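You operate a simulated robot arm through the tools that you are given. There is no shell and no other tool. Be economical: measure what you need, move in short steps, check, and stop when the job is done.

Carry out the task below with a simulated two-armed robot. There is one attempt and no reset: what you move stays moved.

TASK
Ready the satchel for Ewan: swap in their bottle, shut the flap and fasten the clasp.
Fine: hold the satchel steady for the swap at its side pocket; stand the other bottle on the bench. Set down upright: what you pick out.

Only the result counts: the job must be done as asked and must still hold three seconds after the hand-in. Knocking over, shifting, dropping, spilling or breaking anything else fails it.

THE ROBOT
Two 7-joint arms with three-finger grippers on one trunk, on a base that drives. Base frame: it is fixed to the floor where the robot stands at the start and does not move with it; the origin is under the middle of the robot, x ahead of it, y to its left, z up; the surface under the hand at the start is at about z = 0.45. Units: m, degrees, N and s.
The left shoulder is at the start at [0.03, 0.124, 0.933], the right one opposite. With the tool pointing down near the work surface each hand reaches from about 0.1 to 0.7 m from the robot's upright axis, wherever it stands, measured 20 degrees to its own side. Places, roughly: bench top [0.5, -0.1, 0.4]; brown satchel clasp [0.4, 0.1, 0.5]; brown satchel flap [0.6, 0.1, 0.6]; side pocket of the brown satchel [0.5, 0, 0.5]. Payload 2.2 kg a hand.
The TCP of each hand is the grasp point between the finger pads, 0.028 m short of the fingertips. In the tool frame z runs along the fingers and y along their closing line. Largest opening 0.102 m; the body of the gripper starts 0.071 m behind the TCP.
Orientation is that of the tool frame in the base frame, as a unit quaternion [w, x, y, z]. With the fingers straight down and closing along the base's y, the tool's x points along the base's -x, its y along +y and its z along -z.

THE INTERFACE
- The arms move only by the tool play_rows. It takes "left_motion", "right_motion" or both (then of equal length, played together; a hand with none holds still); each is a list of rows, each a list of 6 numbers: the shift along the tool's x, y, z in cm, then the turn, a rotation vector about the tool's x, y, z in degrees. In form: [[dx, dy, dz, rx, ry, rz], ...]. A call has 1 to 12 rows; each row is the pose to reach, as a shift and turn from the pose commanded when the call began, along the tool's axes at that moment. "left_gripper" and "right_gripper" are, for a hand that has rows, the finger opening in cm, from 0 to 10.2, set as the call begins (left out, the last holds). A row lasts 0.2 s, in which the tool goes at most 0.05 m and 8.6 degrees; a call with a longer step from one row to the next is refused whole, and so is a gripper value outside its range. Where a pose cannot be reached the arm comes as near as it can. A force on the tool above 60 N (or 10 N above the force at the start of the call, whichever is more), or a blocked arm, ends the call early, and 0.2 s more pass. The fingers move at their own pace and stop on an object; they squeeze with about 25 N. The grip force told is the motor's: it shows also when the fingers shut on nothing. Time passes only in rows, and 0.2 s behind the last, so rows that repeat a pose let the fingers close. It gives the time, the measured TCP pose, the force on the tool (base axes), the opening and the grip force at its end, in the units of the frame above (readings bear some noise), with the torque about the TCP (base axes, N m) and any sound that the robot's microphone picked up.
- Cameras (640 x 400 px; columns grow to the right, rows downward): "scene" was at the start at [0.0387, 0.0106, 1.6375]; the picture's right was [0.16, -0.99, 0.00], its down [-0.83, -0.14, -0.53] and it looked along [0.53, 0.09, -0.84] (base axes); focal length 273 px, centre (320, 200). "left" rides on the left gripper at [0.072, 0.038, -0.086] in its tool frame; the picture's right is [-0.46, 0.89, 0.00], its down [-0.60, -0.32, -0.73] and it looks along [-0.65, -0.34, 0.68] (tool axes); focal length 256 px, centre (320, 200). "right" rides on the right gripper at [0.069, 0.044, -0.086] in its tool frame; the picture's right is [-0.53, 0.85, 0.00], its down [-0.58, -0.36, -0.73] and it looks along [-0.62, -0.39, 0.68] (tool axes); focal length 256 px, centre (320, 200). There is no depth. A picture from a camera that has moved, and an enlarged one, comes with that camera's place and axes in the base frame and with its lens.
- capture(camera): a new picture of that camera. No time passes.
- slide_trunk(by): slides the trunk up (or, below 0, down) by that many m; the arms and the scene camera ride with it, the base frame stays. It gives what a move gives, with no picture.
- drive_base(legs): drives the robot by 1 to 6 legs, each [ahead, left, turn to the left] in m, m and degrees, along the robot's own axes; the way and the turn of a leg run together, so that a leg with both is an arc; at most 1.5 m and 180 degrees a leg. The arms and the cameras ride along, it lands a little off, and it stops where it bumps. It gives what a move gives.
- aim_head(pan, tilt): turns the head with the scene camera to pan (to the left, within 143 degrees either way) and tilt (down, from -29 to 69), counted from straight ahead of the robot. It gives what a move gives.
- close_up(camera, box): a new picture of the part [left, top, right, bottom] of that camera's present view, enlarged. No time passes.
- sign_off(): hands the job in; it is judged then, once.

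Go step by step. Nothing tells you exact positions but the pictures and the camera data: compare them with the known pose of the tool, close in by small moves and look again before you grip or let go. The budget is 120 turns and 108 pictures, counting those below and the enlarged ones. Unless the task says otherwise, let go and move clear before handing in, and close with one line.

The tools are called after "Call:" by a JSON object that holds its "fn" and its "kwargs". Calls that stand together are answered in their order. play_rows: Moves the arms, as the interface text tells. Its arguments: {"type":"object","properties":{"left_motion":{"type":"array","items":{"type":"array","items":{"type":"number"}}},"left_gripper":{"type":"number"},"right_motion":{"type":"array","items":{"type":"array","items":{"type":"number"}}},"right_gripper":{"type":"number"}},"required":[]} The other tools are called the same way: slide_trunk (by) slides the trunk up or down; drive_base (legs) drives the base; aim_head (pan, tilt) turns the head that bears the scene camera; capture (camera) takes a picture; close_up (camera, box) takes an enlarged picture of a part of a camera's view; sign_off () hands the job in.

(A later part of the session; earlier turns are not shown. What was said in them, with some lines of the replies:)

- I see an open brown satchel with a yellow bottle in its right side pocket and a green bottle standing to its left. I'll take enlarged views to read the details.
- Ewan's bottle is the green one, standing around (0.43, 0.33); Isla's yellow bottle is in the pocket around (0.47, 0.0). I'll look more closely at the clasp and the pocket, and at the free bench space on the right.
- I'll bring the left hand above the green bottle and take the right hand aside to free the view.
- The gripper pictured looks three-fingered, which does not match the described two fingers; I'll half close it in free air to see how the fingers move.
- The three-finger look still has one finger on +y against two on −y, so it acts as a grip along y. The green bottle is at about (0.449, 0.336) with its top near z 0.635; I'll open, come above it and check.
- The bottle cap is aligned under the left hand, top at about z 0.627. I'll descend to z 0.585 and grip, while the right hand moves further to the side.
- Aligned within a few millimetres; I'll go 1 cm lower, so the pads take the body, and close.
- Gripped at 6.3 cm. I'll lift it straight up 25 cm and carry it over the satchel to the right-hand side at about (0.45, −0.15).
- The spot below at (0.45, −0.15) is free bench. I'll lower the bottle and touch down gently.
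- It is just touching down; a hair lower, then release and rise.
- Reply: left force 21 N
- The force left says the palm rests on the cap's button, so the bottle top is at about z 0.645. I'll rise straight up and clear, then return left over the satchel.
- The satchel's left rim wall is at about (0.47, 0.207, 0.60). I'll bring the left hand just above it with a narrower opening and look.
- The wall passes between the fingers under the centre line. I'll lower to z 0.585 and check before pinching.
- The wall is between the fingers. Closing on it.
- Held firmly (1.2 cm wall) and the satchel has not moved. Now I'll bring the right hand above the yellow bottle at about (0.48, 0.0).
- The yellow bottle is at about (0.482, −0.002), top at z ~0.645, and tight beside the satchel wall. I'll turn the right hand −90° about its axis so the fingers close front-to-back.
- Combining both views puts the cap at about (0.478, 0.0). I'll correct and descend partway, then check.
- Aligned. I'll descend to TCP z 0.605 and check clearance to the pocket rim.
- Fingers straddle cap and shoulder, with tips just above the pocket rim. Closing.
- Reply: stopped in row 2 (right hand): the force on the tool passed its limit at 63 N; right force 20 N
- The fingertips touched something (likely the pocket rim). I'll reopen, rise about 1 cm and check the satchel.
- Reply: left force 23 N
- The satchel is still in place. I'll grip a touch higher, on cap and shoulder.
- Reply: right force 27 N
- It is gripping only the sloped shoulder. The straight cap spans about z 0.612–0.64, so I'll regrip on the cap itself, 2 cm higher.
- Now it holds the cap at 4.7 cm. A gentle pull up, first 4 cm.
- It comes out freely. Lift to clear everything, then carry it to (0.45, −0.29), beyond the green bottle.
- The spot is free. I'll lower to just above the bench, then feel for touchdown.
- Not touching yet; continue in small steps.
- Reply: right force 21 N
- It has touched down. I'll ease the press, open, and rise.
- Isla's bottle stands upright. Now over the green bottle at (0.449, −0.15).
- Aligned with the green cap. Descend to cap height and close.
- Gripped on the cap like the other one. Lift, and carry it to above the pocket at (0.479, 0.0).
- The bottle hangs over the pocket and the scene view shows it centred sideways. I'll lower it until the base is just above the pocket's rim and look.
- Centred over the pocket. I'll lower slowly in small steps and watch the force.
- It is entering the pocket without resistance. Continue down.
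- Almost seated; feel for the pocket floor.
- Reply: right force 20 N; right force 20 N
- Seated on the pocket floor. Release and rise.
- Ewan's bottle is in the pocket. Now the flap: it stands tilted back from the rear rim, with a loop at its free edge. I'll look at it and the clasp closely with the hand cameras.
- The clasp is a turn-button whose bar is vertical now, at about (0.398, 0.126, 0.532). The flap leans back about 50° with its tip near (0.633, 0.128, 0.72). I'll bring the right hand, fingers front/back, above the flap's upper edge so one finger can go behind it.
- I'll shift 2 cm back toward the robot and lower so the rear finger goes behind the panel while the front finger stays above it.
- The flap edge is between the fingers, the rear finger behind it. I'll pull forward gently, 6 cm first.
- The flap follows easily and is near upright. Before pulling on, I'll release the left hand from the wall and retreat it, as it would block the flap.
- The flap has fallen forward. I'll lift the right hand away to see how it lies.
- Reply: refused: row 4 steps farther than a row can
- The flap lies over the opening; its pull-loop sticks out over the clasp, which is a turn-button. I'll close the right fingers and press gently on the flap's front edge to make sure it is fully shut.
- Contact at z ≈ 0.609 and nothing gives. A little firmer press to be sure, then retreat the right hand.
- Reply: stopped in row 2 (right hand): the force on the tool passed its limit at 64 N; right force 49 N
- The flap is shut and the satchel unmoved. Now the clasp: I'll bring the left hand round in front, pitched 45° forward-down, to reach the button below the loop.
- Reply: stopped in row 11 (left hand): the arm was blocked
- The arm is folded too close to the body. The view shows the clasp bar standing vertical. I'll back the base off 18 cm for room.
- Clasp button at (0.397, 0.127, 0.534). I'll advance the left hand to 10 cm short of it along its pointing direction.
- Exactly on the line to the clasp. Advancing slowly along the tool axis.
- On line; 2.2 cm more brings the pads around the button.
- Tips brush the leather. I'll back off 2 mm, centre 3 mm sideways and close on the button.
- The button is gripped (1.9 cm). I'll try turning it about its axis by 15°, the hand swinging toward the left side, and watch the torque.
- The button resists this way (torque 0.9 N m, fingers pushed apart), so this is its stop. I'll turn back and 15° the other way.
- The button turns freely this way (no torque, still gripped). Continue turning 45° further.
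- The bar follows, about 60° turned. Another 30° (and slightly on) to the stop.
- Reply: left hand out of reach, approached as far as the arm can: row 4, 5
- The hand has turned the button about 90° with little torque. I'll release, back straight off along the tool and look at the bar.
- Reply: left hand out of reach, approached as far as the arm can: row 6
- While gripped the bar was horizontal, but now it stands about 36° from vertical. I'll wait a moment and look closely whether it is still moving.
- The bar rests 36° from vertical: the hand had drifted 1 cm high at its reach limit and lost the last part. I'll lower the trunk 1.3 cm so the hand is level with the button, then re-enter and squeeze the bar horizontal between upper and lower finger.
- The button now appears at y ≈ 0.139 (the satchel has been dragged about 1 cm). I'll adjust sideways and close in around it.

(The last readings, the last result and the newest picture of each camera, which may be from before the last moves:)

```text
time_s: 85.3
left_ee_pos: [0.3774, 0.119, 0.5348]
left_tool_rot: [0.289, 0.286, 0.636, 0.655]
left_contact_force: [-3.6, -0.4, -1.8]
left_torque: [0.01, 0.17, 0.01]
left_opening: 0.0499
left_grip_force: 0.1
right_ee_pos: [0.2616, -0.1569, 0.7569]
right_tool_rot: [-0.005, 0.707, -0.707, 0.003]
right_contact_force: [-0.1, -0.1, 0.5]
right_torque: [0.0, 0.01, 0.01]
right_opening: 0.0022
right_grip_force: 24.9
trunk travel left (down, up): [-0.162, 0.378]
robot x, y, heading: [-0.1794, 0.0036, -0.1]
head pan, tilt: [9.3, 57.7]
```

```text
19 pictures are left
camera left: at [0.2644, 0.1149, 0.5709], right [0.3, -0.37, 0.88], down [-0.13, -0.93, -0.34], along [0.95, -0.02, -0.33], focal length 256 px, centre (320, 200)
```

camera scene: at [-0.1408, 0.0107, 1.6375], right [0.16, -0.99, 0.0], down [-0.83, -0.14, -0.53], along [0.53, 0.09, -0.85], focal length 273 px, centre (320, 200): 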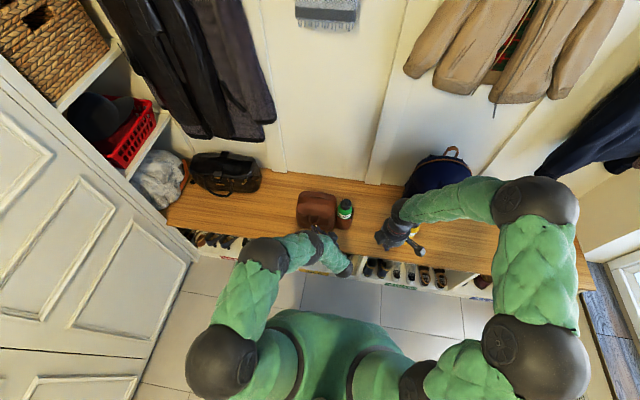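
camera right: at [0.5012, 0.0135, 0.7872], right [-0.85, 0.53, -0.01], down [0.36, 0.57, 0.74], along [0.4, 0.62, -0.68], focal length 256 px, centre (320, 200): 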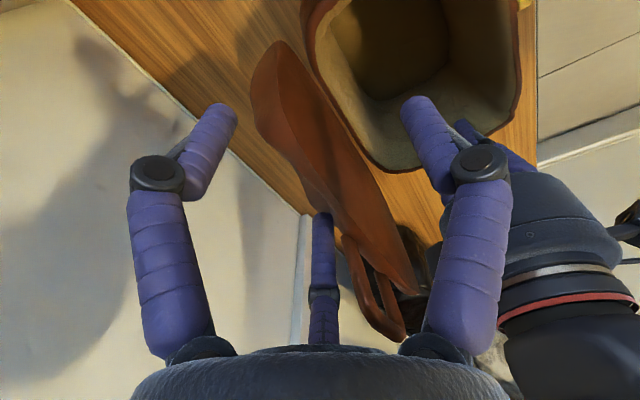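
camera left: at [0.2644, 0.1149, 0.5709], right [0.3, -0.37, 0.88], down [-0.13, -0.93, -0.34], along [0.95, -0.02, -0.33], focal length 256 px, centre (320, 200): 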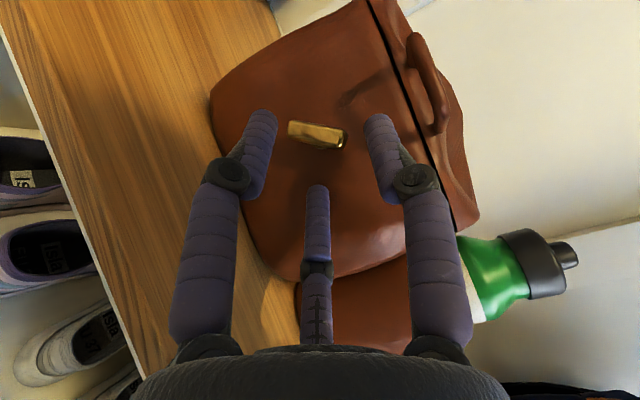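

The bar is centred between upper and lower finger. Closing to squeeze it level.

Call:
{"fn": "play_rows", "kwargs": {"left_motion": [[0, 0, 0, 0, 0, 0], [0, 0, 0, 0, 0, 0], [0, 0, 0, 0, 0, 0]], "left_gripper": 0}}

Call:
{"fn": "capture", "kwargs": {"camera": "left"}}

```text
time_s: 86.1
left_ee_pos: [0.3774, 0.1197, 0.535]
left_tool_rot: [0.289, 0.287, 0.636, 0.655]
left_contact_force: [-0.5, -0.4, -1.1]
left_torque: [0.05, 0.01, 0.0]
left_opening: 0.0021
left_grip_force: 25.8
right_ee_pos: [0.2613, -0.1564, 0.7564]
right_tool_rot: [-0.006, 0.707, -0.707, 0.003]
right_contact_force: [0.1, 0.1, -0.1]
right_torque: [0.05, -0.01, 0.02]
right_opening: 0.0021
right_grip_force: 25.4
trunk travel left (down, up): [-0.162, 0.378]
robot x, y, heading: [-0.1813, -0.0032, -0.1]
head pan, tilt: [9.3, 57.7]
```

```text
18 pictures are left
camera left: at [0.265, 0.1151, 0.5709], right [0.3, -0.37, 0.88], down [-0.13, -0.93, -0.34], along [0.95, -0.02, -0.33], focal length 256 px, centre (320, 200)
```

left: 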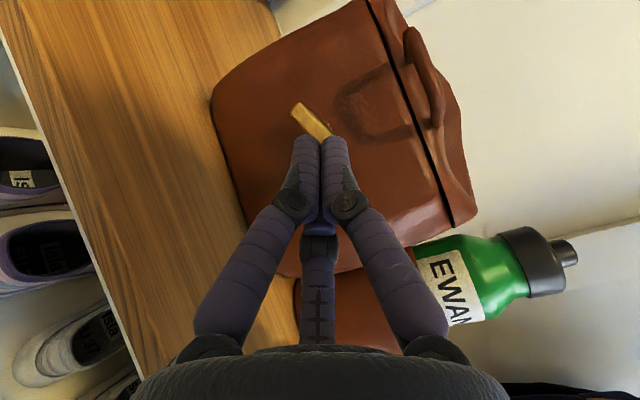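

The squeeze turned it further (about 64°), but the fingertips only caught its end. I'll back off, open, shift 1 cm toward +y and squeeze again around its middle.

Call:
{"fn": "play_rows", "kwargs": {"left_motion": [[0, 0, -1, 0, 0, 0], [0, 0, -2.5, 0, 0, 0], [0, 0, -2.5, 0, 0, 0]]}}

Call:
{"fn": "play_rows", "kwargs": {"left_motion": [[0, 0, 0, 0, 0, 0], [0, 0, 0, 0, 0, 0], [0.8, 0, 0.5, 0, 0, 0], [0.8, 0, 0.5, 0, 0, 0]], "left_gripper": 4.5}}

Call:
{"fn": "capture", "kwargs": {"camera": "left"}}

```text
time_s: 86.9
left_ee_pos: [0.3583, 0.1046, 0.5336]
left_tool_rot: [0.29, 0.285, 0.636, 0.656]
left_contact_force: [-0.3, -0.1, -0.2]
left_torque: [-0.02, 0.03, 0.03]
left_opening: 0.0025
left_grip_force: 25.0
right_ee_pos: [0.2601, -0.1575, 0.7557]
right_tool_rot: [-0.005, 0.707, -0.707, 0.003]
right_contact_force: [-0.5, -0.1, -0.1]
right_torque: [0.0, 0.0, -0.04]
right_opening: 0.0024
right_grip_force: 24.7
trunk travel left (down, up): [-0.162, 0.378]
robot x, y, heading: [-0.1817, 0.003, 0.0]
head pan, tilt: [9.3, 57.7]
```

```text
time_s: 87.9
left_ee_pos: [0.3581, 0.113, 0.5349]
left_tool_rot: [0.29, 0.285, 0.635, 0.656]
left_contact_force: [0.0, 0.0, -0.1]
left_torque: [-0.05, 0.01, -0.02]
left_opening: 0.045
left_grip_force: 0.1
right_ee_pos: [0.2616, -0.1582, 0.7573]
right_tool_rot: [0.005, -0.707, 0.707, -0.003]
right_contact_force: [0.2, 0.3, 0.0]
right_torque: [-0.02, 0.0, 0.02]
right_opening: 0.0023
right_grip_force: 25.4
trunk travel left (down, up): [-0.162, 0.378]
robot x, y, heading: [-0.1765, 0.001, -0.1]
head pan, tilt: [9.3, 57.7]
```

```text
17 pictures are left
camera left: at [0.2444, 0.1087, 0.5708], right [0.3, -0.37, 0.88], down [-0.13, -0.93, -0.34], along [0.95, -0.02, -0.32], focal length 256 px, centre (320, 200)
```

left: 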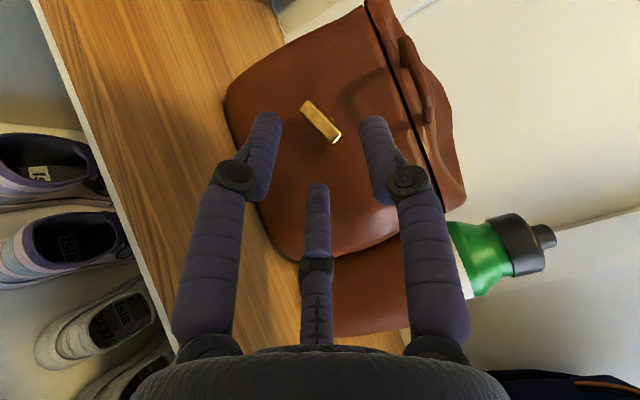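

I'll check in the scene whether the satchel itself has moved.

Call:
{"fn": "close_up", "kwargs": {"camera": "scene", "box": [280, 170, 380, 270]}}

```text
4.00 times, centred on (330, 220) of scene
camera zoom: at [-0.1413, 0.0105, 1.6245], right [0.16, -0.99, 0.0], down [-0.83, -0.14, -0.53], along [0.53, 0.09, -0.84], focal length 1092 px, centre (280, 120)
```

zoom: 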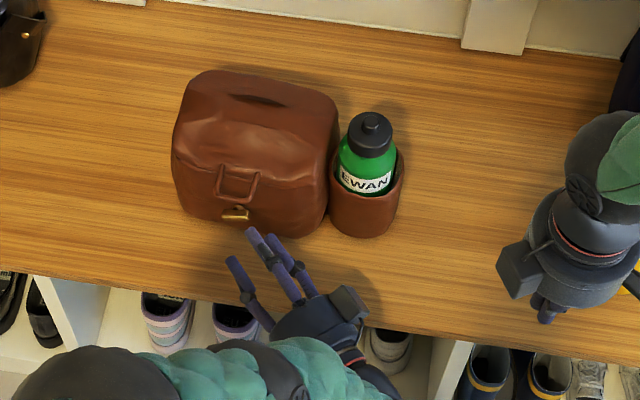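

The bar is now about 70° turned; the satchel has only yawed a little (under 1 cm). Advance straight ahead and squeeze again.

Call:
{"fn": "play_rows", "kwargs": {"left_motion": [[0, 0, 1, 0, 0, 0], [0, 0, 2, 0, 0, 0], [0, 0, 2.7, 0, 0, 0], [0, 0, 2.7, 0, 0, 0]]}}

Call:
{"fn": "capture", "kwargs": {"camera": "left"}}

```text
time_s: 88.9
left_ee_pos: [0.3767, 0.1305, 0.5354]
left_tool_rot: [0.289, 0.286, 0.636, 0.656]
left_contact_force: [0.2, -1.0, -0.1]
left_torque: [0.02, 0.0, 0.01]
left_opening: 0.0449
left_grip_force: 0.2
right_ee_pos: [0.2612, -0.1571, 0.7567]
right_tool_rot: [0.005, -0.707, 0.707, -0.003]
right_contact_force: [0.7, -0.6, 0.2]
right_torque: [0.05, 0.0, -0.01]
right_opening: 0.0021
right_grip_force: 25.4
trunk travel left (down, up): [-0.162, 0.378]
robot x, y, heading: [-0.18, -0.001, 0.0]
head pan, tilt: [9.3, 57.7]
```

```text
15 pictures are left
camera left: at [0.2655, 0.1257, 0.5714], right [0.3, -0.37, 0.88], down [-0.13, -0.93, -0.34], along [0.95, -0.02, -0.33], focal length 256 px, centre (320, 200)
```

left: 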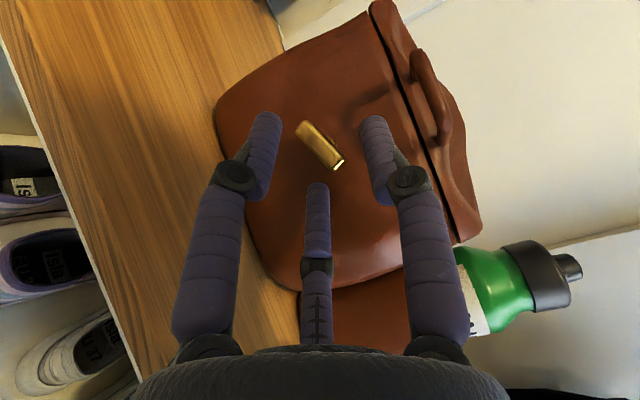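

Well centred, no contact. Squeeze.

Call:
{"fn": "play_rows", "kwargs": {"left_motion": [[0, 0, 0.3, 0, 0, 0], [0, 0, 0.3, 0, 0, 0], [0, 0, 0.3, 0, 0, 0]], "left_gripper": 0}}

Call:
{"fn": "capture", "kwargs": {"camera": "left"}}

```text
time_s: 89.7
left_ee_pos: [0.38, 0.1329, 0.534]
left_tool_rot: [0.29, 0.286, 0.637, 0.655]
left_contact_force: [-3.4, -2.2, -0.5]
left_torque: [-0.02, -0.18, -0.59]
left_opening: 0.0155
left_grip_force: 24.9
right_ee_pos: [0.2631, -0.1578, 0.7568]
right_tool_rot: [0.006, -0.707, 0.707, -0.003]
right_contact_force: [-0.1, 0.3, 0.1]
right_torque: [0.0, 0.0, -0.01]
right_opening: 0.0022
right_grip_force: 24.9
trunk travel left (down, up): [-0.162, 0.378]
robot x, y, heading: [-0.1761, -0.0022, 0.1]
head pan, tilt: [9.3, 57.7]
```

```text
14 pictures are left
camera left: at [0.2672, 0.1274, 0.5715], right [0.3, -0.37, 0.88], down [-0.13, -0.93, -0.34], along [0.95, -0.02, -0.33], focal length 256 px, centre (320, 200)
```

left: 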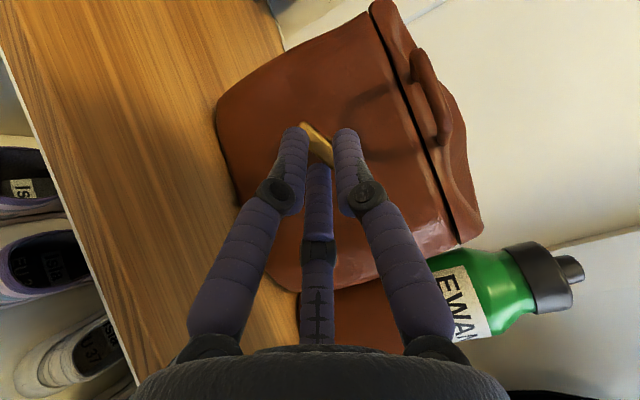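

It is gripped, about 13° short of level. I'll turn the hand 15° further about the button's axis.

Call:
{"fn": "play_rows", "kwargs": {"left_motion": [[0.02, -0.21, 0.01, -5.0, -0.13, 5.57], [0.06, -0.43, 0.04, -10.0, -0.27, 11.1], [0.06, -0.43, 0.04, -10.0, -0.27, 11.1]]}}

Call:
{"fn": "capture", "kwargs": {"camera": "left"}}

```text
time_s: 90.5
left_ee_pos: [0.3696, 0.1423, 0.5585]
left_tool_rot: [0.251, 0.321, 0.544, 0.733]
left_contact_force: [-0.1, -0.6, 0.5]
left_torque: [0.01, -0.01, 0.02]
left_opening: 0.0022
left_grip_force: 25.4
left hand out of reach, approached as far as the arm can: row 1, 2, 3
right_ee_pos: [0.2616, -0.1575, 0.7567]
right_tool_rot: [0.005, -0.707, 0.707, -0.003]
right_contact_force: [0.0, 0.3, -0.4]
right_torque: [0.0, -0.02, 0.02]
right_opening: 0.0022
right_grip_force: 25.2
trunk travel left (down, up): [-0.162, 0.378]
robot x, y, heading: [-0.1774, 0.0018, -0.0]
head pan, tilt: [9.3, 57.7]
```

```text
13 pictures are left
camera left: at [0.257, 0.1293, 0.5925], right [0.3, -0.58, 0.76], down [-0.13, -0.81, -0.57], along [0.95, 0.07, -0.32], focal length 256 px, centre (320, 200)
```

left: 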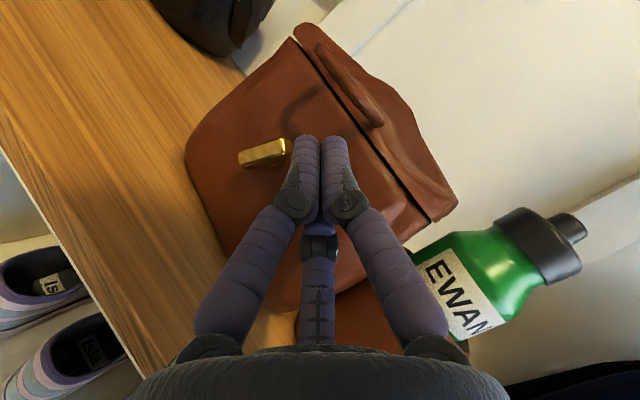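

The hand hit its reach limit and slid off upward, dragging the bar back. I'll return to the level orientation at the staging point and look again.

Call:
{"fn": "play_rows", "kwargs": {"left_motion": [[0, 0.3, -1.5, 0, 0, 0], [0, 0.6, -2.9, 0, 0, 0], [0.04, 0.9, -2.9, 5, 0.13, -5.57], [0.07, 1.1, -2.9, 10, 0.27, -11.1], [0.07, 1.1, -2.9, 10, 0.27, -11.1]]}}

Call:
{"fn": "play_rows", "kwargs": {"left_motion": [[0, 0, 0, 0, 0, 0], [0, 0, 0, 0, 0, 0]], "left_gripper": 5}}

Call:
{"fn": "capture", "kwargs": {"camera": "left"}}

```text
time_s: 91.7
left_ee_pos: [0.3453, 0.1222, 0.5624]
left_tool_rot: [0.29, 0.286, 0.636, 0.656]
left_contact_force: [0.3, 0.8, 0.4]
left_torque: [-0.01, -0.01, -0.01]
left_opening: 0.0021
left_grip_force: 24.8
right_ee_pos: [0.2611, -0.1573, 0.7564]
right_tool_rot: [-0.005, 0.707, -0.707, 0.003]
right_contact_force: [0.1, 0.2, 0.1]
right_torque: [0.0, 0.03, -0.01]
right_opening: 0.0023
right_grip_force: 24.9
trunk travel left (down, up): [-0.162, 0.378]
robot x, y, heading: [-0.1846, -0.0019, 0.0]
head pan, tilt: [9.3, 57.7]
```

```text
time_s: 92.3
left_ee_pos: [0.3448, 0.1219, 0.5627]
left_tool_rot: [0.289, 0.286, 0.636, 0.656]
left_contact_force: [-0.2, -0.4, -0.3]
left_torque: [0.0, 0.0, -0.01]
left_opening: 0.05
left_grip_force: 0.0
right_ee_pos: [0.2613, -0.1578, 0.7568]
right_tool_rot: [-0.006, 0.707, -0.707, 0.003]
right_contact_force: [-0.3, -0.2, -0.1]
right_torque: [0.04, 0.03, -0.01]
right_opening: 0.0022
right_grip_force: 24.6
trunk travel left (down, up): [-0.162, 0.378]
robot x, y, heading: [-0.1777, 0.0018, 0.0]
head pan, tilt: [9.3, 57.7]
```

```text
12 pictures are left
camera left: at [0.2336, 0.1173, 0.5991], right [0.3, -0.37, 0.88], down [-0.13, -0.93, -0.34], along [0.95, -0.02, -0.33], focal length 256 px, centre (320, 200)
```

left: 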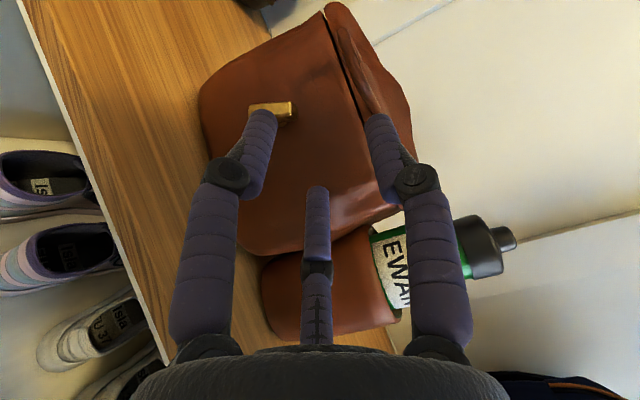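

The button is now further left; I need a scene view to see where the satchel is.

Call:
{"fn": "close_up", "kwargs": {"camera": "scene", "box": [280, 170, 380, 270]}}

```text
4.00 times, centred on (330, 220) of scene
camera zoom: at [-0.1413, 0.0105, 1.6245], right [0.16, -0.99, 0.0], down [-0.83, -0.14, -0.53], along [0.53, 0.09, -0.84], focal length 1092 px, centre (280, 120)
```

zoom: 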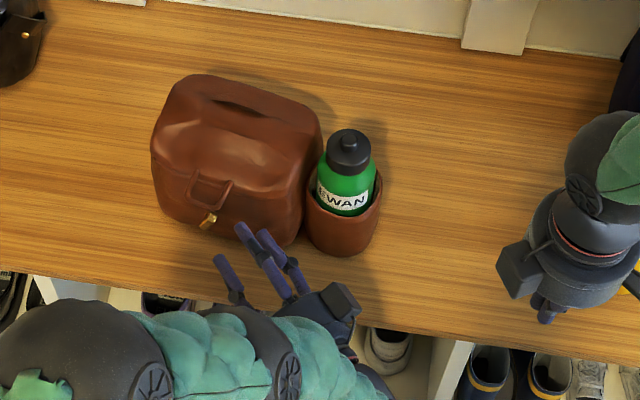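

The satchel was dragged about 2–3 cm left and yawed slightly; the button is at (0.394, 0.180, 0.534), 26° turned. The squeeze itself works, so I'll repeat it here with the hand level and then release without any further turning.

Call:
{"fn": "play_rows", "kwargs": {"left_motion": [[0.5, -1.5, -0.5, 0, 0, 0], [1.0, -3.06, 0, 0, 0, 0], [1.0, -3.06, 1.0, 0, 0, 0], [1.0, -3.06, 1.9, 0, 0, 0], [1.0, -3.06, 1.9, 0, 0, 0]]}}

Call:
{"fn": "capture", "kwargs": {"camera": "left"}}

```text
time_s: 93.5
left_ee_pos: [0.3545, 0.1421, 0.5336]
left_tool_rot: [0.288, 0.286, 0.636, 0.656]
left_contact_force: [0.3, 0.1, 0.4]
left_torque: [0.03, -0.01, -0.01]
left_opening: 0.05
left_grip_force: 0.0
right_ee_pos: [0.2603, -0.1572, 0.756]
right_tool_rot: [-0.005, 0.707, -0.707, 0.003]
right_contact_force: [-0.6, 0.5, -0.1]
right_torque: [0.0, 0.0, 0.01]
right_opening: 0.0023
right_grip_force: 24.8
trunk travel left (down, up): [-0.162, 0.378]
robot x, y, heading: [-0.1829, -0.0018, 0.3]
head pan, tilt: [9.3, 57.7]
```

```text
10 pictures are left
camera left: at [0.2411, 0.1369, 0.5699], right [0.3, -0.37, 0.88], down [-0.13, -0.93, -0.34], along [0.95, -0.02, -0.33], focal length 256 px, centre (320, 200)
```

left: 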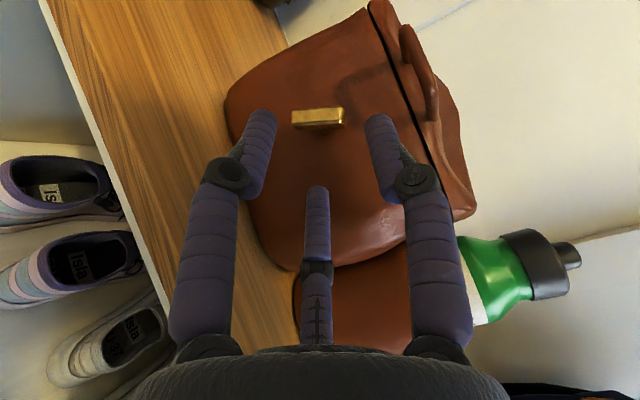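

Centred. Advance 3.2 cm and squeeze.

Call:
{"fn": "play_rows", "kwargs": {"left_motion": [[0.2, 0, 1.2, 0, 0, 0], [0.2, 0, 2.4, 0, 0, 0], [0.2, 0, 3.2, 0, 0, 0], [0.2, 0, 3.2, 0, 0, 0]]}}

Call:
{"fn": "play_rows", "kwargs": {"left_motion": [[0, 0, 0, 0, 0, 0], [0, 0, 0, 0, 0, 0], [0, 0, 0, 0, 0, 0]], "left_gripper": 0}}

```text
time_s: 94.5
left_ee_pos: [0.3756, 0.1649, 0.5344]
left_tool_rot: [0.289, 0.286, 0.636, 0.656]
left_contact_force: [-2.3, 0.7, -1.1]
left_torque: [0.0, 0.08, -0.01]
left_opening: 0.05
left_grip_force: 0.0
right_ee_pos: [0.2617, -0.1581, 0.7566]
right_tool_rot: [0.006, -0.707, 0.707, -0.003]
right_contact_force: [-0.8, -0.6, -0.3]
right_torque: [-0.02, 0.04, -0.02]
right_opening: 0.002
right_grip_force: 25.1
trunk travel left (down, up): [-0.162, 0.378]
robot x, y, heading: [-0.1785, -0.0017, -0.1]
head pan, tilt: [9.3, 57.7]
```

```text
time_s: 95.3
left_ee_pos: [0.3764, 0.163, 0.5335]
left_tool_rot: [0.289, 0.285, 0.636, 0.656]
left_contact_force: [-0.2, 0.3, 0.6]
left_torque: [-0.02, 0.01, -0.02]
left_opening: 0.0022
left_grip_force: 25.1
right_ee_pos: [0.2607, -0.1568, 0.756]
right_tool_rot: [-0.006, 0.708, -0.706, 0.003]
right_contact_force: [0.3, -0.2, 0.0]
right_torque: [-0.01, -0.01, -0.01]
right_opening: 0.0021
right_grip_force: 25.0
trunk travel left (down, up): [-0.162, 0.378]
robot x, y, heading: [-0.1806, -0.0006, 0.0]
head pan, tilt: [9.3, 57.7]
```

As before, the first squeeze turned it only part way. Back off, open, look.

Call:
{"fn": "play_rows", "kwargs": {"left_motion": [[0, 0, -1, 0, 0, 0], [0, 0, -2.5, 0, 0, 0], [0, 0, -2.5, 0, 0, 0]]}}

Call:
{"fn": "play_rows", "kwargs": {"left_motion": [[0, 0, 0, 0, 0, 0], [0, 0, 0, 0, 0, 0], [0, 0, 0, 0, 0, 0]], "left_gripper": 4.5}}

Call:
{"fn": "capture", "kwargs": {"camera": "left"}}

```text
time_s: 96.1
left_ee_pos: [0.3582, 0.1491, 0.5335]
left_tool_rot: [0.289, 0.286, 0.636, 0.656]
left_contact_force: [-0.3, 0.9, 0.9]
left_torque: [-0.01, 0.01, -0.06]
left_opening: 0.0022
left_grip_force: 25.5
right_ee_pos: [0.2608, -0.1574, 0.7564]
right_tool_rot: [0.005, -0.707, 0.707, -0.004]
right_contact_force: [0.4, -0.4, -0.4]
right_torque: [0.03, 0.01, 0.0]
right_opening: 0.0023
right_grip_force: 25.0
trunk travel left (down, up): [-0.162, 0.378]
robot x, y, heading: [-0.1835, -0.001, 0.3]
head pan, tilt: [9.3, 57.7]
```

```text
time_s: 96.9
left_ee_pos: [0.357, 0.1485, 0.5326]
left_tool_rot: [0.29, 0.286, 0.635, 0.657]
left_contact_force: [-0.3, -0.3, 0.8]
left_torque: [0.03, 0.01, 0.04]
left_opening: 0.0447
left_grip_force: 0.1
right_ee_pos: [0.2611, -0.1576, 0.7555]
right_tool_rot: [0.006, -0.707, 0.708, -0.003]
right_contact_force: [-0.1, 0.5, -0.2]
right_torque: [0.01, 0.01, 0.01]
right_opening: 0.002
right_grip_force: 24.8
trunk travel left (down, up): [-0.162, 0.378]
robot x, y, heading: [-0.1801, 0.0025, 0.1]
head pan, tilt: [9.3, 57.7]
```

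```text
9 pictures are left
camera left: at [0.2449, 0.1435, 0.5696], right [0.3, -0.37, 0.88], down [-0.13, -0.93, -0.34], along [0.95, -0.02, -0.33], focal length 256 px, centre (320, 200)
```

left: 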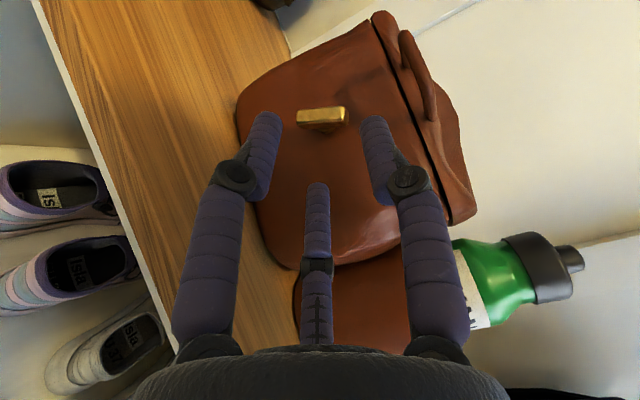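

The fingers closed just short of the bar. Better: regrip it aligned with its present angle and turn it properly, now that the reach at level is good. I'll rotate the hand back to about 27° and look.

Call:
{"fn": "play_rows", "kwargs": {"left_motion": [[0.19, 0.42, 0.13, 5.28, 0.12, -5.85], [0.38, 0.84, 0.26, 10.55, 0.24, -11.7], [0.57, 1.26, 0.39, 15.8, 0.36, -17.55], [0.77, 1.68, 0.52, 21.1, 0.48, -23.4], [0.96, 2.1, 0.65, 26.4, 0.59, -29.25], [1.15, 2.52, 0.78, 31.65, 0.71, -35.1], [1.34, 2.94, 0.91, 36.9, 0.83, -40.95], [1.53, 3.36, 1.04, 42.2, 0.95, -46.8], [1.53, 3.36, 1.04, 42.2, 0.95, -46.8]], "left_gripper": 4}}

Call:
{"fn": "capture", "kwargs": {"camera": "left"}}

```text
time_s: 98.9
left_ee_pos: [0.3549, 0.1648, 0.5672]
left_tool_rot: [0.396, 0.093, 0.885, 0.226]
left_contact_force: [0.0, -0.7, 0.6]
left_torque: [0.04, 0.02, 0.01]
left_opening: 0.0401
left_grip_force: 0.2
right_ee_pos: [0.2615, -0.1578, 0.756]
right_tool_rot: [-0.005, 0.707, -0.707, 0.003]
right_contact_force: [0.0, -0.2, -0.2]
right_torque: [0.01, 0.02, -0.03]
right_opening: 0.0024
right_grip_force: 25.1
trunk travel left (down, up): [-0.162, 0.378]
robot x, y, heading: [-0.1775, -0.0026, -0.0]
head pan, tilt: [9.3, 57.7]
```

```text
8 pictures are left
camera left: at [0.2421, 0.196, 0.5885], right [0.3, 0.62, 0.73], down [-0.13, -0.73, 0.68], along [0.95, -0.3, -0.13], focal length 256 px, centre (320, 200)
```

left: 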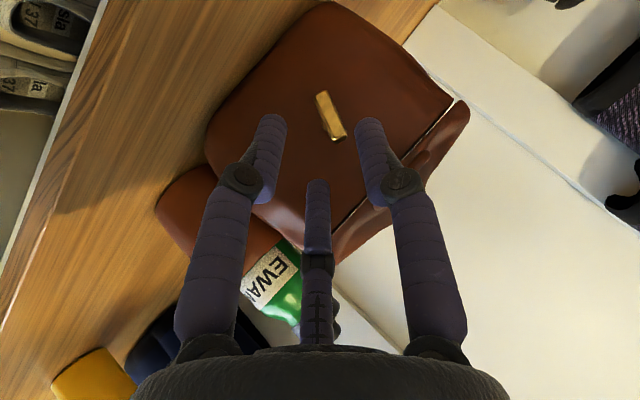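

From two views the button is at (0.413, 0.190, 0.5335) — deeper than assumed, which explains the short squeeze. The fingers match its angle; I'll advance in steps.

Call:
{"fn": "play_rows", "kwargs": {"left_motion": [[-0.4, 0.27, 1, 0, 0, 0], [-0.8, 0.53, 2, 0, 0, 0], [-0.8, 0.53, 3, 0, 0, 0], [-0.8, 0.53, 3.8, 0, 0, 0], [-0.8, 0.53, 3.8, 0, 0, 0]]}}

Call:
{"fn": "capture", "kwargs": {"camera": "left"}}

```text
time_s: 100.1
left_ee_pos: [0.3882, 0.1803, 0.5531]
left_tool_rot: [0.396, 0.094, 0.885, 0.226]
left_contact_force: [-2.5, -0.6, 0.1]
left_torque: [0.02, 0.02, -0.06]
left_opening: 0.0405
left_grip_force: 0.1
right_ee_pos: [0.2611, -0.1569, 0.7569]
right_tool_rot: [0.005, -0.707, 0.707, -0.003]
right_contact_force: [1.0, 0.6, 0.2]
right_torque: [-0.03, -0.02, 0.0]
right_opening: 0.0021
right_grip_force: 25.0
trunk travel left (down, up): [-0.162, 0.378]
robot x, y, heading: [-0.1819, 0.0016, -0.3]
head pan, tilt: [9.3, 57.7]
```

```text
7 pictures are left
camera left: at [0.275, 0.2099, 0.574], right [0.3, 0.62, 0.73], down [-0.13, -0.73, 0.67], along [0.95, -0.3, -0.13], focal length 256 px, centre (320, 200)
```

left: 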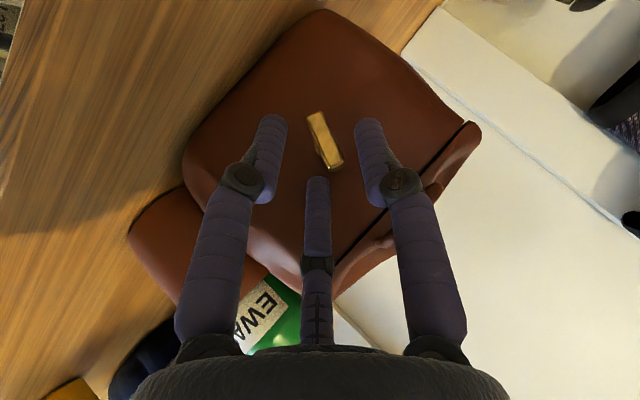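

Still about 1 cm to go; advance and then close.

Call:
{"fn": "play_rows", "kwargs": {"left_motion": [[0, 0.2, 0.5, 0, 0, 0], [0, 0.2, 0.9, 0, 0, 0], [0, 0.2, 0.9, 0, 0, 0]]}}

Call:
{"fn": "play_rows", "kwargs": {"left_motion": [[0, 0, 0, 0, 0, 0], [0, 0, 0, 0, 0, 0], [0, 0, 0, 0, 0, 0]], "left_gripper": 0}}

```text
time_s: 100.9
left_ee_pos: [0.3951, 0.1853, 0.5487]
left_tool_rot: [0.396, 0.094, 0.885, 0.226]
left_contact_force: [-2.4, -0.2, 0.6]
left_torque: [-0.01, -0.01, 0.0]
left_opening: 0.0414
left_grip_force: 0.1
right_ee_pos: [0.2598, -0.1568, 0.7569]
right_tool_rot: [-0.006, 0.707, -0.707, 0.003]
right_contact_force: [0.6, -0.4, -0.3]
right_torque: [-0.02, -0.03, -0.01]
right_opening: 0.0018
right_grip_force: 25.3
trunk travel left (down, up): [-0.162, 0.378]
robot x, y, heading: [-0.1791, -0.0004, -0.0]
head pan, tilt: [9.3, 57.7]
```

```text
time_s: 101.7
left_ee_pos: [0.3952, 0.1842, 0.5494]
left_tool_rot: [0.397, 0.093, 0.885, 0.227]
left_contact_force: [1.6, -1.7, 3.3]
left_torque: [0.1, 0.21, -0.13]
left_opening: 0.0202
left_grip_force: 24.6
right_ee_pos: [0.2611, -0.1576, 0.7559]
right_tool_rot: [0.007, -0.707, 0.707, -0.004]
right_contact_force: [-0.3, -0.2, -0.1]
right_torque: [0.01, -0.01, 0.01]
right_opening: 0.0022
right_grip_force: 24.7
trunk travel left (down, up): [-0.162, 0.378]
robot x, y, heading: [-0.1774, 0.0016, -0.1]
head pan, tilt: [9.3, 57.7]
```

The bar is gripped (2.0 cm). I'll turn it about its axis by 47°, keeping the pivot fixed.

Call:
{"fn": "play_rows", "kwargs": {"left_motion": [[0.02, -0.23, 0.01, -5.28, -0.11, 5.87], [0.06, -0.45, 0.04, -10.56, -0.23, 11.74], [0.12, -0.67, 0.1, -15.85, -0.34, 17.6], [0.21, -0.87, 0.17, -21.1, -0.46, 23.5], [0.31, -1.05, 0.26, -26.4, -0.57, 29.35], [0.43, -1.22, 0.37, -31.7, -0.68, 35.2], [0.43, -1.22, 0.37, -31.7, -0.68, 35.2]]}}

Call:
{"fn": "capture", "kwargs": {"camera": "left"}}

```text
time_s: 103.3
left_ee_pos: [0.3955, 0.1764, 0.5372]
left_tool_rot: [0.325, 0.244, 0.719, 0.564]
left_contact_force: [-5.9, 0.1, 2.5]
left_torque: [-0.01, -0.26, -0.36]
left_opening: 0.02
left_grip_force: 25.4
right_ee_pos: [0.2601, -0.1568, 0.7564]
right_tool_rot: [-0.006, 0.707, -0.707, 0.003]
right_contact_force: [-0.2, -0.9, -0.5]
right_torque: [0.0, -0.01, -0.05]
right_opening: 0.0022
right_grip_force: 25.2
trunk travel left (down, up): [-0.162, 0.378]
robot x, y, heading: [-0.1815, 0.0037, -0.1]
head pan, tilt: [9.3, 57.7]
```

```text
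6 pictures are left
camera left: at [0.2822, 0.1819, 0.5736], right [0.3, -0.12, 0.95], down [-0.13, -0.99, -0.08], along [0.95, -0.1, -0.31], focal length 256 px, centre (320, 200)
```

left: 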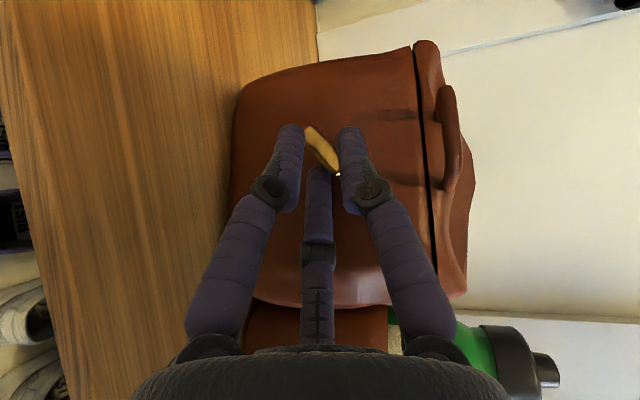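

The bar is at about 60° now, lagging the hand. Continue to 90° at the hand, watching reach.

Call:
{"fn": "play_rows", "kwargs": {"left_motion": [[0.02, -0.23, 0.01, -5.28, -0.11, 5.87], [0.06, -0.45, 0.04, -10.4, -0.22, 11.6], [0.06, -0.45, 0.04, -10.4, -0.22, 11.6]]}}

```text
time_s: 104.1
left_ee_pos: [0.3942, 0.1771, 0.5335]
left_tool_rot: [0.289, 0.287, 0.636, 0.656]
left_contact_force: [-3.9, -3.2, 0.8]
left_torque: [0.03, 0.04, -0.36]
left_opening: 0.0184
left_grip_force: 25.2
right_ee_pos: [0.2616, -0.1561, 0.7565]
right_tool_rot: [-0.005, 0.708, -0.707, 0.003]
right_contact_force: [-0.6, 0.2, 0.8]
right_torque: [0.0, 0.0, 0.05]
right_opening: 0.0021
right_grip_force: 24.8
trunk travel left (down, up): [-0.162, 0.378]
robot x, y, heading: [-0.1806, 0.0006, -0.2]
head pan, tilt: [9.3, 57.7]
```

Level and in reach. I'll open slightly, go 4 mm deeper and squeeze again so the bar aligns fully.

Call:
{"fn": "play_rows", "kwargs": {"left_motion": [[0, 0, 0, 0, 0, 0], [0.1, 0, 0.4, 0, 0, 0], [0.1, 0, 0.4, 0, 0, 0]], "left_gripper": 3.5}}

Call:
{"fn": "play_rows", "kwargs": {"left_motion": [[0, 0, 0, 0, 0, 0], [0, 0, 0, 0, 0, 0], [0, 0, 0, 0, 0, 0]], "left_gripper": 0}}

Call:
{"fn": "capture", "kwargs": {"camera": "left"}}

```text
time_s: 104.9
left_ee_pos: [0.3974, 0.1803, 0.5327]
left_tool_rot: [0.289, 0.286, 0.636, 0.656]
left_contact_force: [-3.4, -0.2, -0.9]
left_torque: [0.03, 0.05, -0.01]
left_opening: 0.0346
left_grip_force: 0.2
right_ee_pos: [0.261, -0.1576, 0.7561]
right_tool_rot: [0.006, -0.707, 0.707, -0.003]
right_contact_force: [0.0, 0.8, -0.1]
right_torque: [0.0, 0.02, 0.01]
right_opening: 0.0019
right_grip_force: 25.1
trunk travel left (down, up): [-0.162, 0.378]
robot x, y, heading: [-0.1822, 0.0013, -0.1]
head pan, tilt: [9.3, 57.7]
```

```text
time_s: 105.7
left_ee_pos: [0.3977, 0.1797, 0.5326]
left_tool_rot: [0.288, 0.287, 0.637, 0.654]
left_contact_force: [-0.7, -2.9, 1.1]
left_torque: [-0.01, 0.13, -0.58]
left_opening: 0.0194
left_grip_force: 24.9
right_ee_pos: [0.2615, -0.1567, 0.7557]
right_tool_rot: [-0.006, 0.708, -0.707, 0.003]
right_contact_force: [0.3, -0.2, -0.2]
right_torque: [-0.01, 0.01, -0.05]
right_opening: 0.0023
right_grip_force: 25.1
trunk travel left (down, up): [-0.162, 0.378]
robot x, y, heading: [-0.1789, -0.0001, -0.0]
head pan, tilt: [9.3, 57.7]
```

```text
5 pictures are left
camera left: at [0.2849, 0.1752, 0.5692], right [0.3, -0.37, 0.88], down [-0.13, -0.93, -0.34], along [0.94, -0.02, -0.33], focal length 256 px, centre (320, 200)
```

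left: 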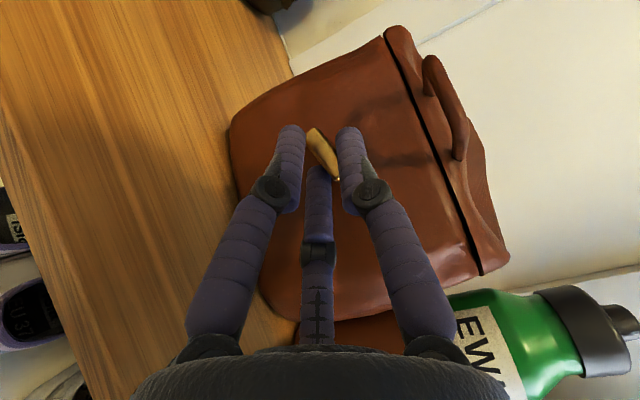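

The bar is about 82° turned relative to the satchel. I'll try just 5° more while gripped.

Call:
{"fn": "play_rows", "kwargs": {"left_motion": [[0.01, -0.15, 0, -3.35, -0.07, 3.7]]}}

```text
time_s: 106.1
left_ee_pos: [0.3962, 0.1796, 0.5328]
left_tool_rot: [0.275, 0.299, 0.607, 0.683]
left_contact_force: [-0.4, -1.6, 0.8]
left_torque: [-0.04, 0.26, -0.49]
left_opening: 0.0185
left_grip_force: 24.8
right_ee_pos: [0.2614, -0.1567, 0.7556]
right_tool_rot: [-0.006, 0.708, -0.706, 0.003]
right_contact_force: [-0.3, 0.4, 0.3]
right_torque: [-0.02, -0.04, -0.03]
right_opening: 0.0021
right_grip_force: 24.8
trunk travel left (down, up): [-0.162, 0.378]
robot x, y, heading: [-0.1777, 0.0028, -0.0]
head pan, tilt: [9.3, 57.7]
```

Reachable, no stop yet. Five degrees more.

Call:
{"fn": "play_rows", "kwargs": {"left_motion": [[0.01, -0.15, 0, -3.35, -0.07, 3.7]]}}

```text
time_s: 106.5
left_ee_pos: [0.3929, 0.1834, 0.5428]
left_tool_rot: [0.263, 0.31, 0.578, 0.708]
left_contact_force: [1.3, -1.6, -7.0]
left_torque: [0.0, 0.43, -0.04]
left_opening: 0.0183
left_grip_force: 25.2
left hand out of reach, approached as far as the arm can: row 1
right_ee_pos: [0.2616, -0.1568, 0.7571]
right_tool_rot: [0.006, -0.707, 0.707, -0.003]
right_contact_force: [-0.8, -0.1, 0.5]
right_torque: [-0.01, -0.02, -0.01]
right_opening: 0.0021
right_grip_force: 25.2
trunk travel left (down, up): [-0.162, 0.378]
robot x, y, heading: [-0.1805, -0.0005, 0.1]
head pan, tilt: [9.3, 57.7]
```

That hit the reach limit and rose 1 cm while still gripping; undo just that step.

Call:
{"fn": "play_rows", "kwargs": {"left_motion": [[-0.63, -0.91, -0.14, 3.35, 0.07, -3.7], [-0.63, -0.91, -0.14, 3.35, 0.07, -3.7]]}}

Call:
{"fn": "capture", "kwargs": {"camera": "left"}}

```text
time_s: 107.1
left_ee_pos: [0.3954, 0.1813, 0.532]
left_tool_rot: [0.275, 0.298, 0.608, 0.683]
left_contact_force: [-1.4, 2.4, -3.5]
left_torque: [-0.02, 0.28, 0.1]
left_opening: 0.0174
left_grip_force: 25.0
right_ee_pos: [0.2613, -0.1575, 0.7565]
right_tool_rot: [-0.006, 0.708, -0.707, 0.003]
right_contact_force: [-0.3, -0.1, -0.5]
right_torque: [0.03, -0.01, 0.0]
right_opening: 0.0023
right_grip_force: 24.2
trunk travel left (down, up): [-0.162, 0.378]
robot x, y, heading: [-0.1797, -0.0008, -0.1]
head pan, tilt: [9.3, 57.7]
```

```text
4 pictures are left
camera left: at [0.2824, 0.1735, 0.5682], right [0.3, -0.44, 0.85], down [-0.13, -0.9, -0.42], along [0.95, 0.01, -0.33], focal length 256 px, centre (320, 200)
```

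left: 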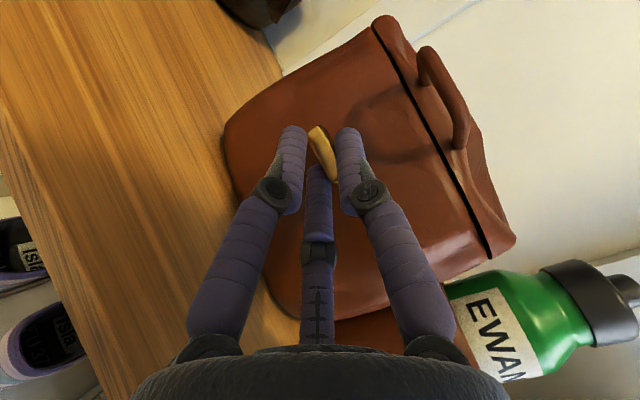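

The bar now runs parallel to the flap edge — turned fully. Release in place, then back straight off.

Call:
{"fn": "play_rows", "kwargs": {"left_motion": [[0, 0, 0, 0, 0, 0], [0, 0, 0, 0, 0, 0], [0, 0, 0, 0, 0, 0]], "left_gripper": 5}}

Call:
{"fn": "play_rows", "kwargs": {"left_motion": [[0, 0, -1, 0, 0, 0], [0, 0, -2, 0, 0, 0], [0, 0, -3, 0, 0, 0], [0, 0, -4, 0, 0, 0], [0, 0, -5, 0, 0, 0]]}}

Call:
{"fn": "capture", "kwargs": {"camera": "left"}}

```text
time_s: 107.9
left_ee_pos: [0.3956, 0.1809, 0.5334]
left_tool_rot: [0.277, 0.298, 0.607, 0.683]
left_contact_force: [-1.9, 0.9, 0.1]
left_torque: [0.01, -0.03, 0.03]
left_opening: 0.0511
left_grip_force: 0.0
right_ee_pos: [0.2611, -0.1573, 0.7574]
right_tool_rot: [0.007, -0.707, 0.708, -0.004]
right_contact_force: [-0.1, 0.6, -0.3]
right_torque: [-0.02, 0.02, -0.02]
right_opening: 0.0022
right_grip_force: 24.7
trunk travel left (down, up): [-0.162, 0.378]
robot x, y, heading: [-0.1767, -0.0016, -0.0]
head pan, tilt: [9.3, 57.7]
```

```text
time_s: 109.1
left_ee_pos: [0.3573, 0.1457, 0.5283]
left_tool_rot: [0.276, 0.298, 0.607, 0.683]
left_contact_force: [-0.2, 0.4, 0.0]
left_torque: [0.01, 0.02, 0.0]
left_opening: 0.0501
left_grip_force: 0.1
right_ee_pos: [0.2615, -0.1573, 0.7562]
right_tool_rot: [0.006, -0.707, 0.708, -0.003]
right_contact_force: [-0.4, 0.2, 0.6]
right_torque: [0.0, 0.0, -0.02]
right_opening: 0.0018
right_grip_force: 24.9
trunk travel left (down, up): [-0.162, 0.378]
robot x, y, heading: [-0.1787, -0.0019, 0.1]
head pan, tilt: [9.3, 57.7]
```

```text
3 pictures are left
camera left: at [0.2444, 0.1386, 0.5645], right [0.3, -0.44, 0.85], down [-0.13, -0.9, -0.42], along [0.95, 0.01, -0.33], focal length 256 px, centre (320, 200)
```

left: 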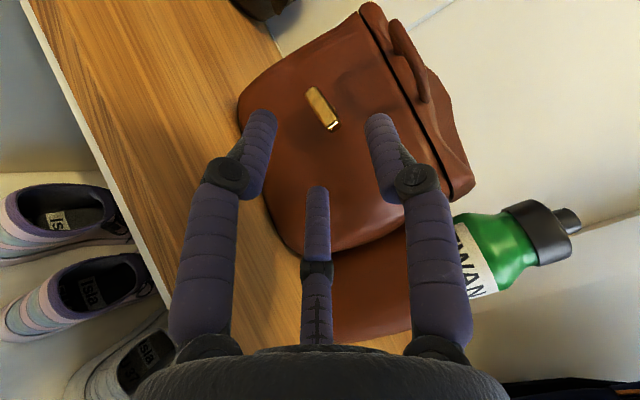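

The bar stays level, parallel to the flap edge — the clasp is turned shut. I'll back the whole robot off to move clear and check the final scene.

Call:
{"fn": "drive_base", "kwargs": {"legs": [[-0.15, 0, 0]]}}

Call:
{"fn": "close_up", "kwargs": {"camera": "scene", "box": [270, 150, 470, 275]}}

```text
time_s: 110.5
left_ee_pos: [0.2078, 0.1463, 0.5286]
left_tool_rot: [0.276, 0.299, 0.607, 0.683]
left_contact_force: [0.4, -0.1, 0.7]
left_torque: [0.0, 0.0, -0.03]
left_opening: 0.0499
left_grip_force: 0.1
right_ee_pos: [0.111, -0.1578, 0.7572]
right_tool_rot: [0.007, -0.707, 0.708, -0.003]
right_contact_force: [0.3, -0.1, 0.5]
right_torque: [0.0, -0.01, -0.02]
right_opening: 0.0023
right_grip_force: 24.9
trunk travel left (down, up): [-0.162, 0.378]
robot x, y, heading: [-0.3282, 0.0014, -0.1]
head pan, tilt: [9.3, 57.7]
```

```text
3.20 times, centred on (370, 212) of scene
camera zoom: at [-0.2921, 0.0106, 1.6246], right [0.16, -0.99, 0.0], down [-0.83, -0.14, -0.54], along [0.53, 0.09, -0.84], focal length 873 px, centre (160, 160)
```

zoom: 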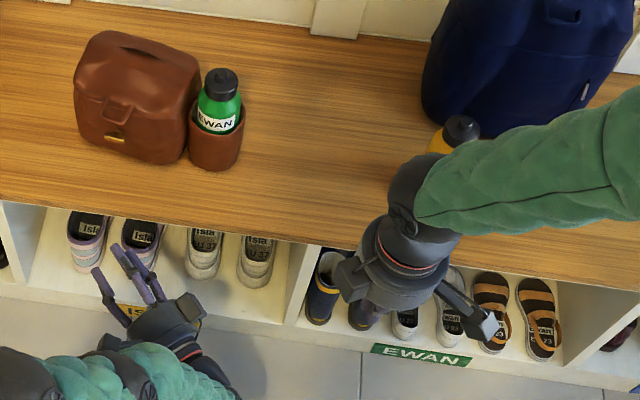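

The flap is down, the clasp bar looks level, Ewan's bottle is in the pocket and Isla's stands on the bench. One last close look at the clasp.

Call:
{"fn": "close_up", "kwargs": {"camera": "scene", "box": [290, 155, 350, 205]}}

```text
8.00 times, centred on (320, 180) of scene
camera zoom: at [-0.2921, 0.0106, 1.6246], right [0.16, -0.99, 0.0], down [-0.83, -0.14, -0.54], along [0.53, 0.09, -0.84], focal length 2183 px, centre (320, 360)
```

zoom: 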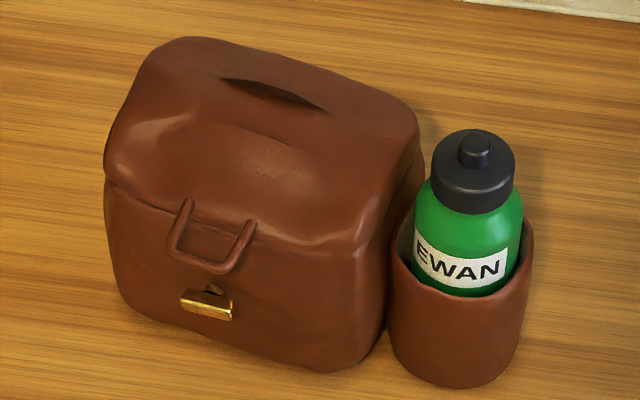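

The flap is shut, the clasp bar is level, parallel to the flap edge, and both bottles stand upright. Handing in.

Call:
{"fn": "sign_off", "kwargs": {}}

```text
The job is handed in.
```

I've handed the job in: Ewan's bottle is in the satchel's side pocket, the flap is shut, the clasp is turned to level, and Isla's bottle stands upright on the bench. While I turned the clasp, with nothing holding the satchel, it slid a few centimetres and turned slightly, and I did not move it back.
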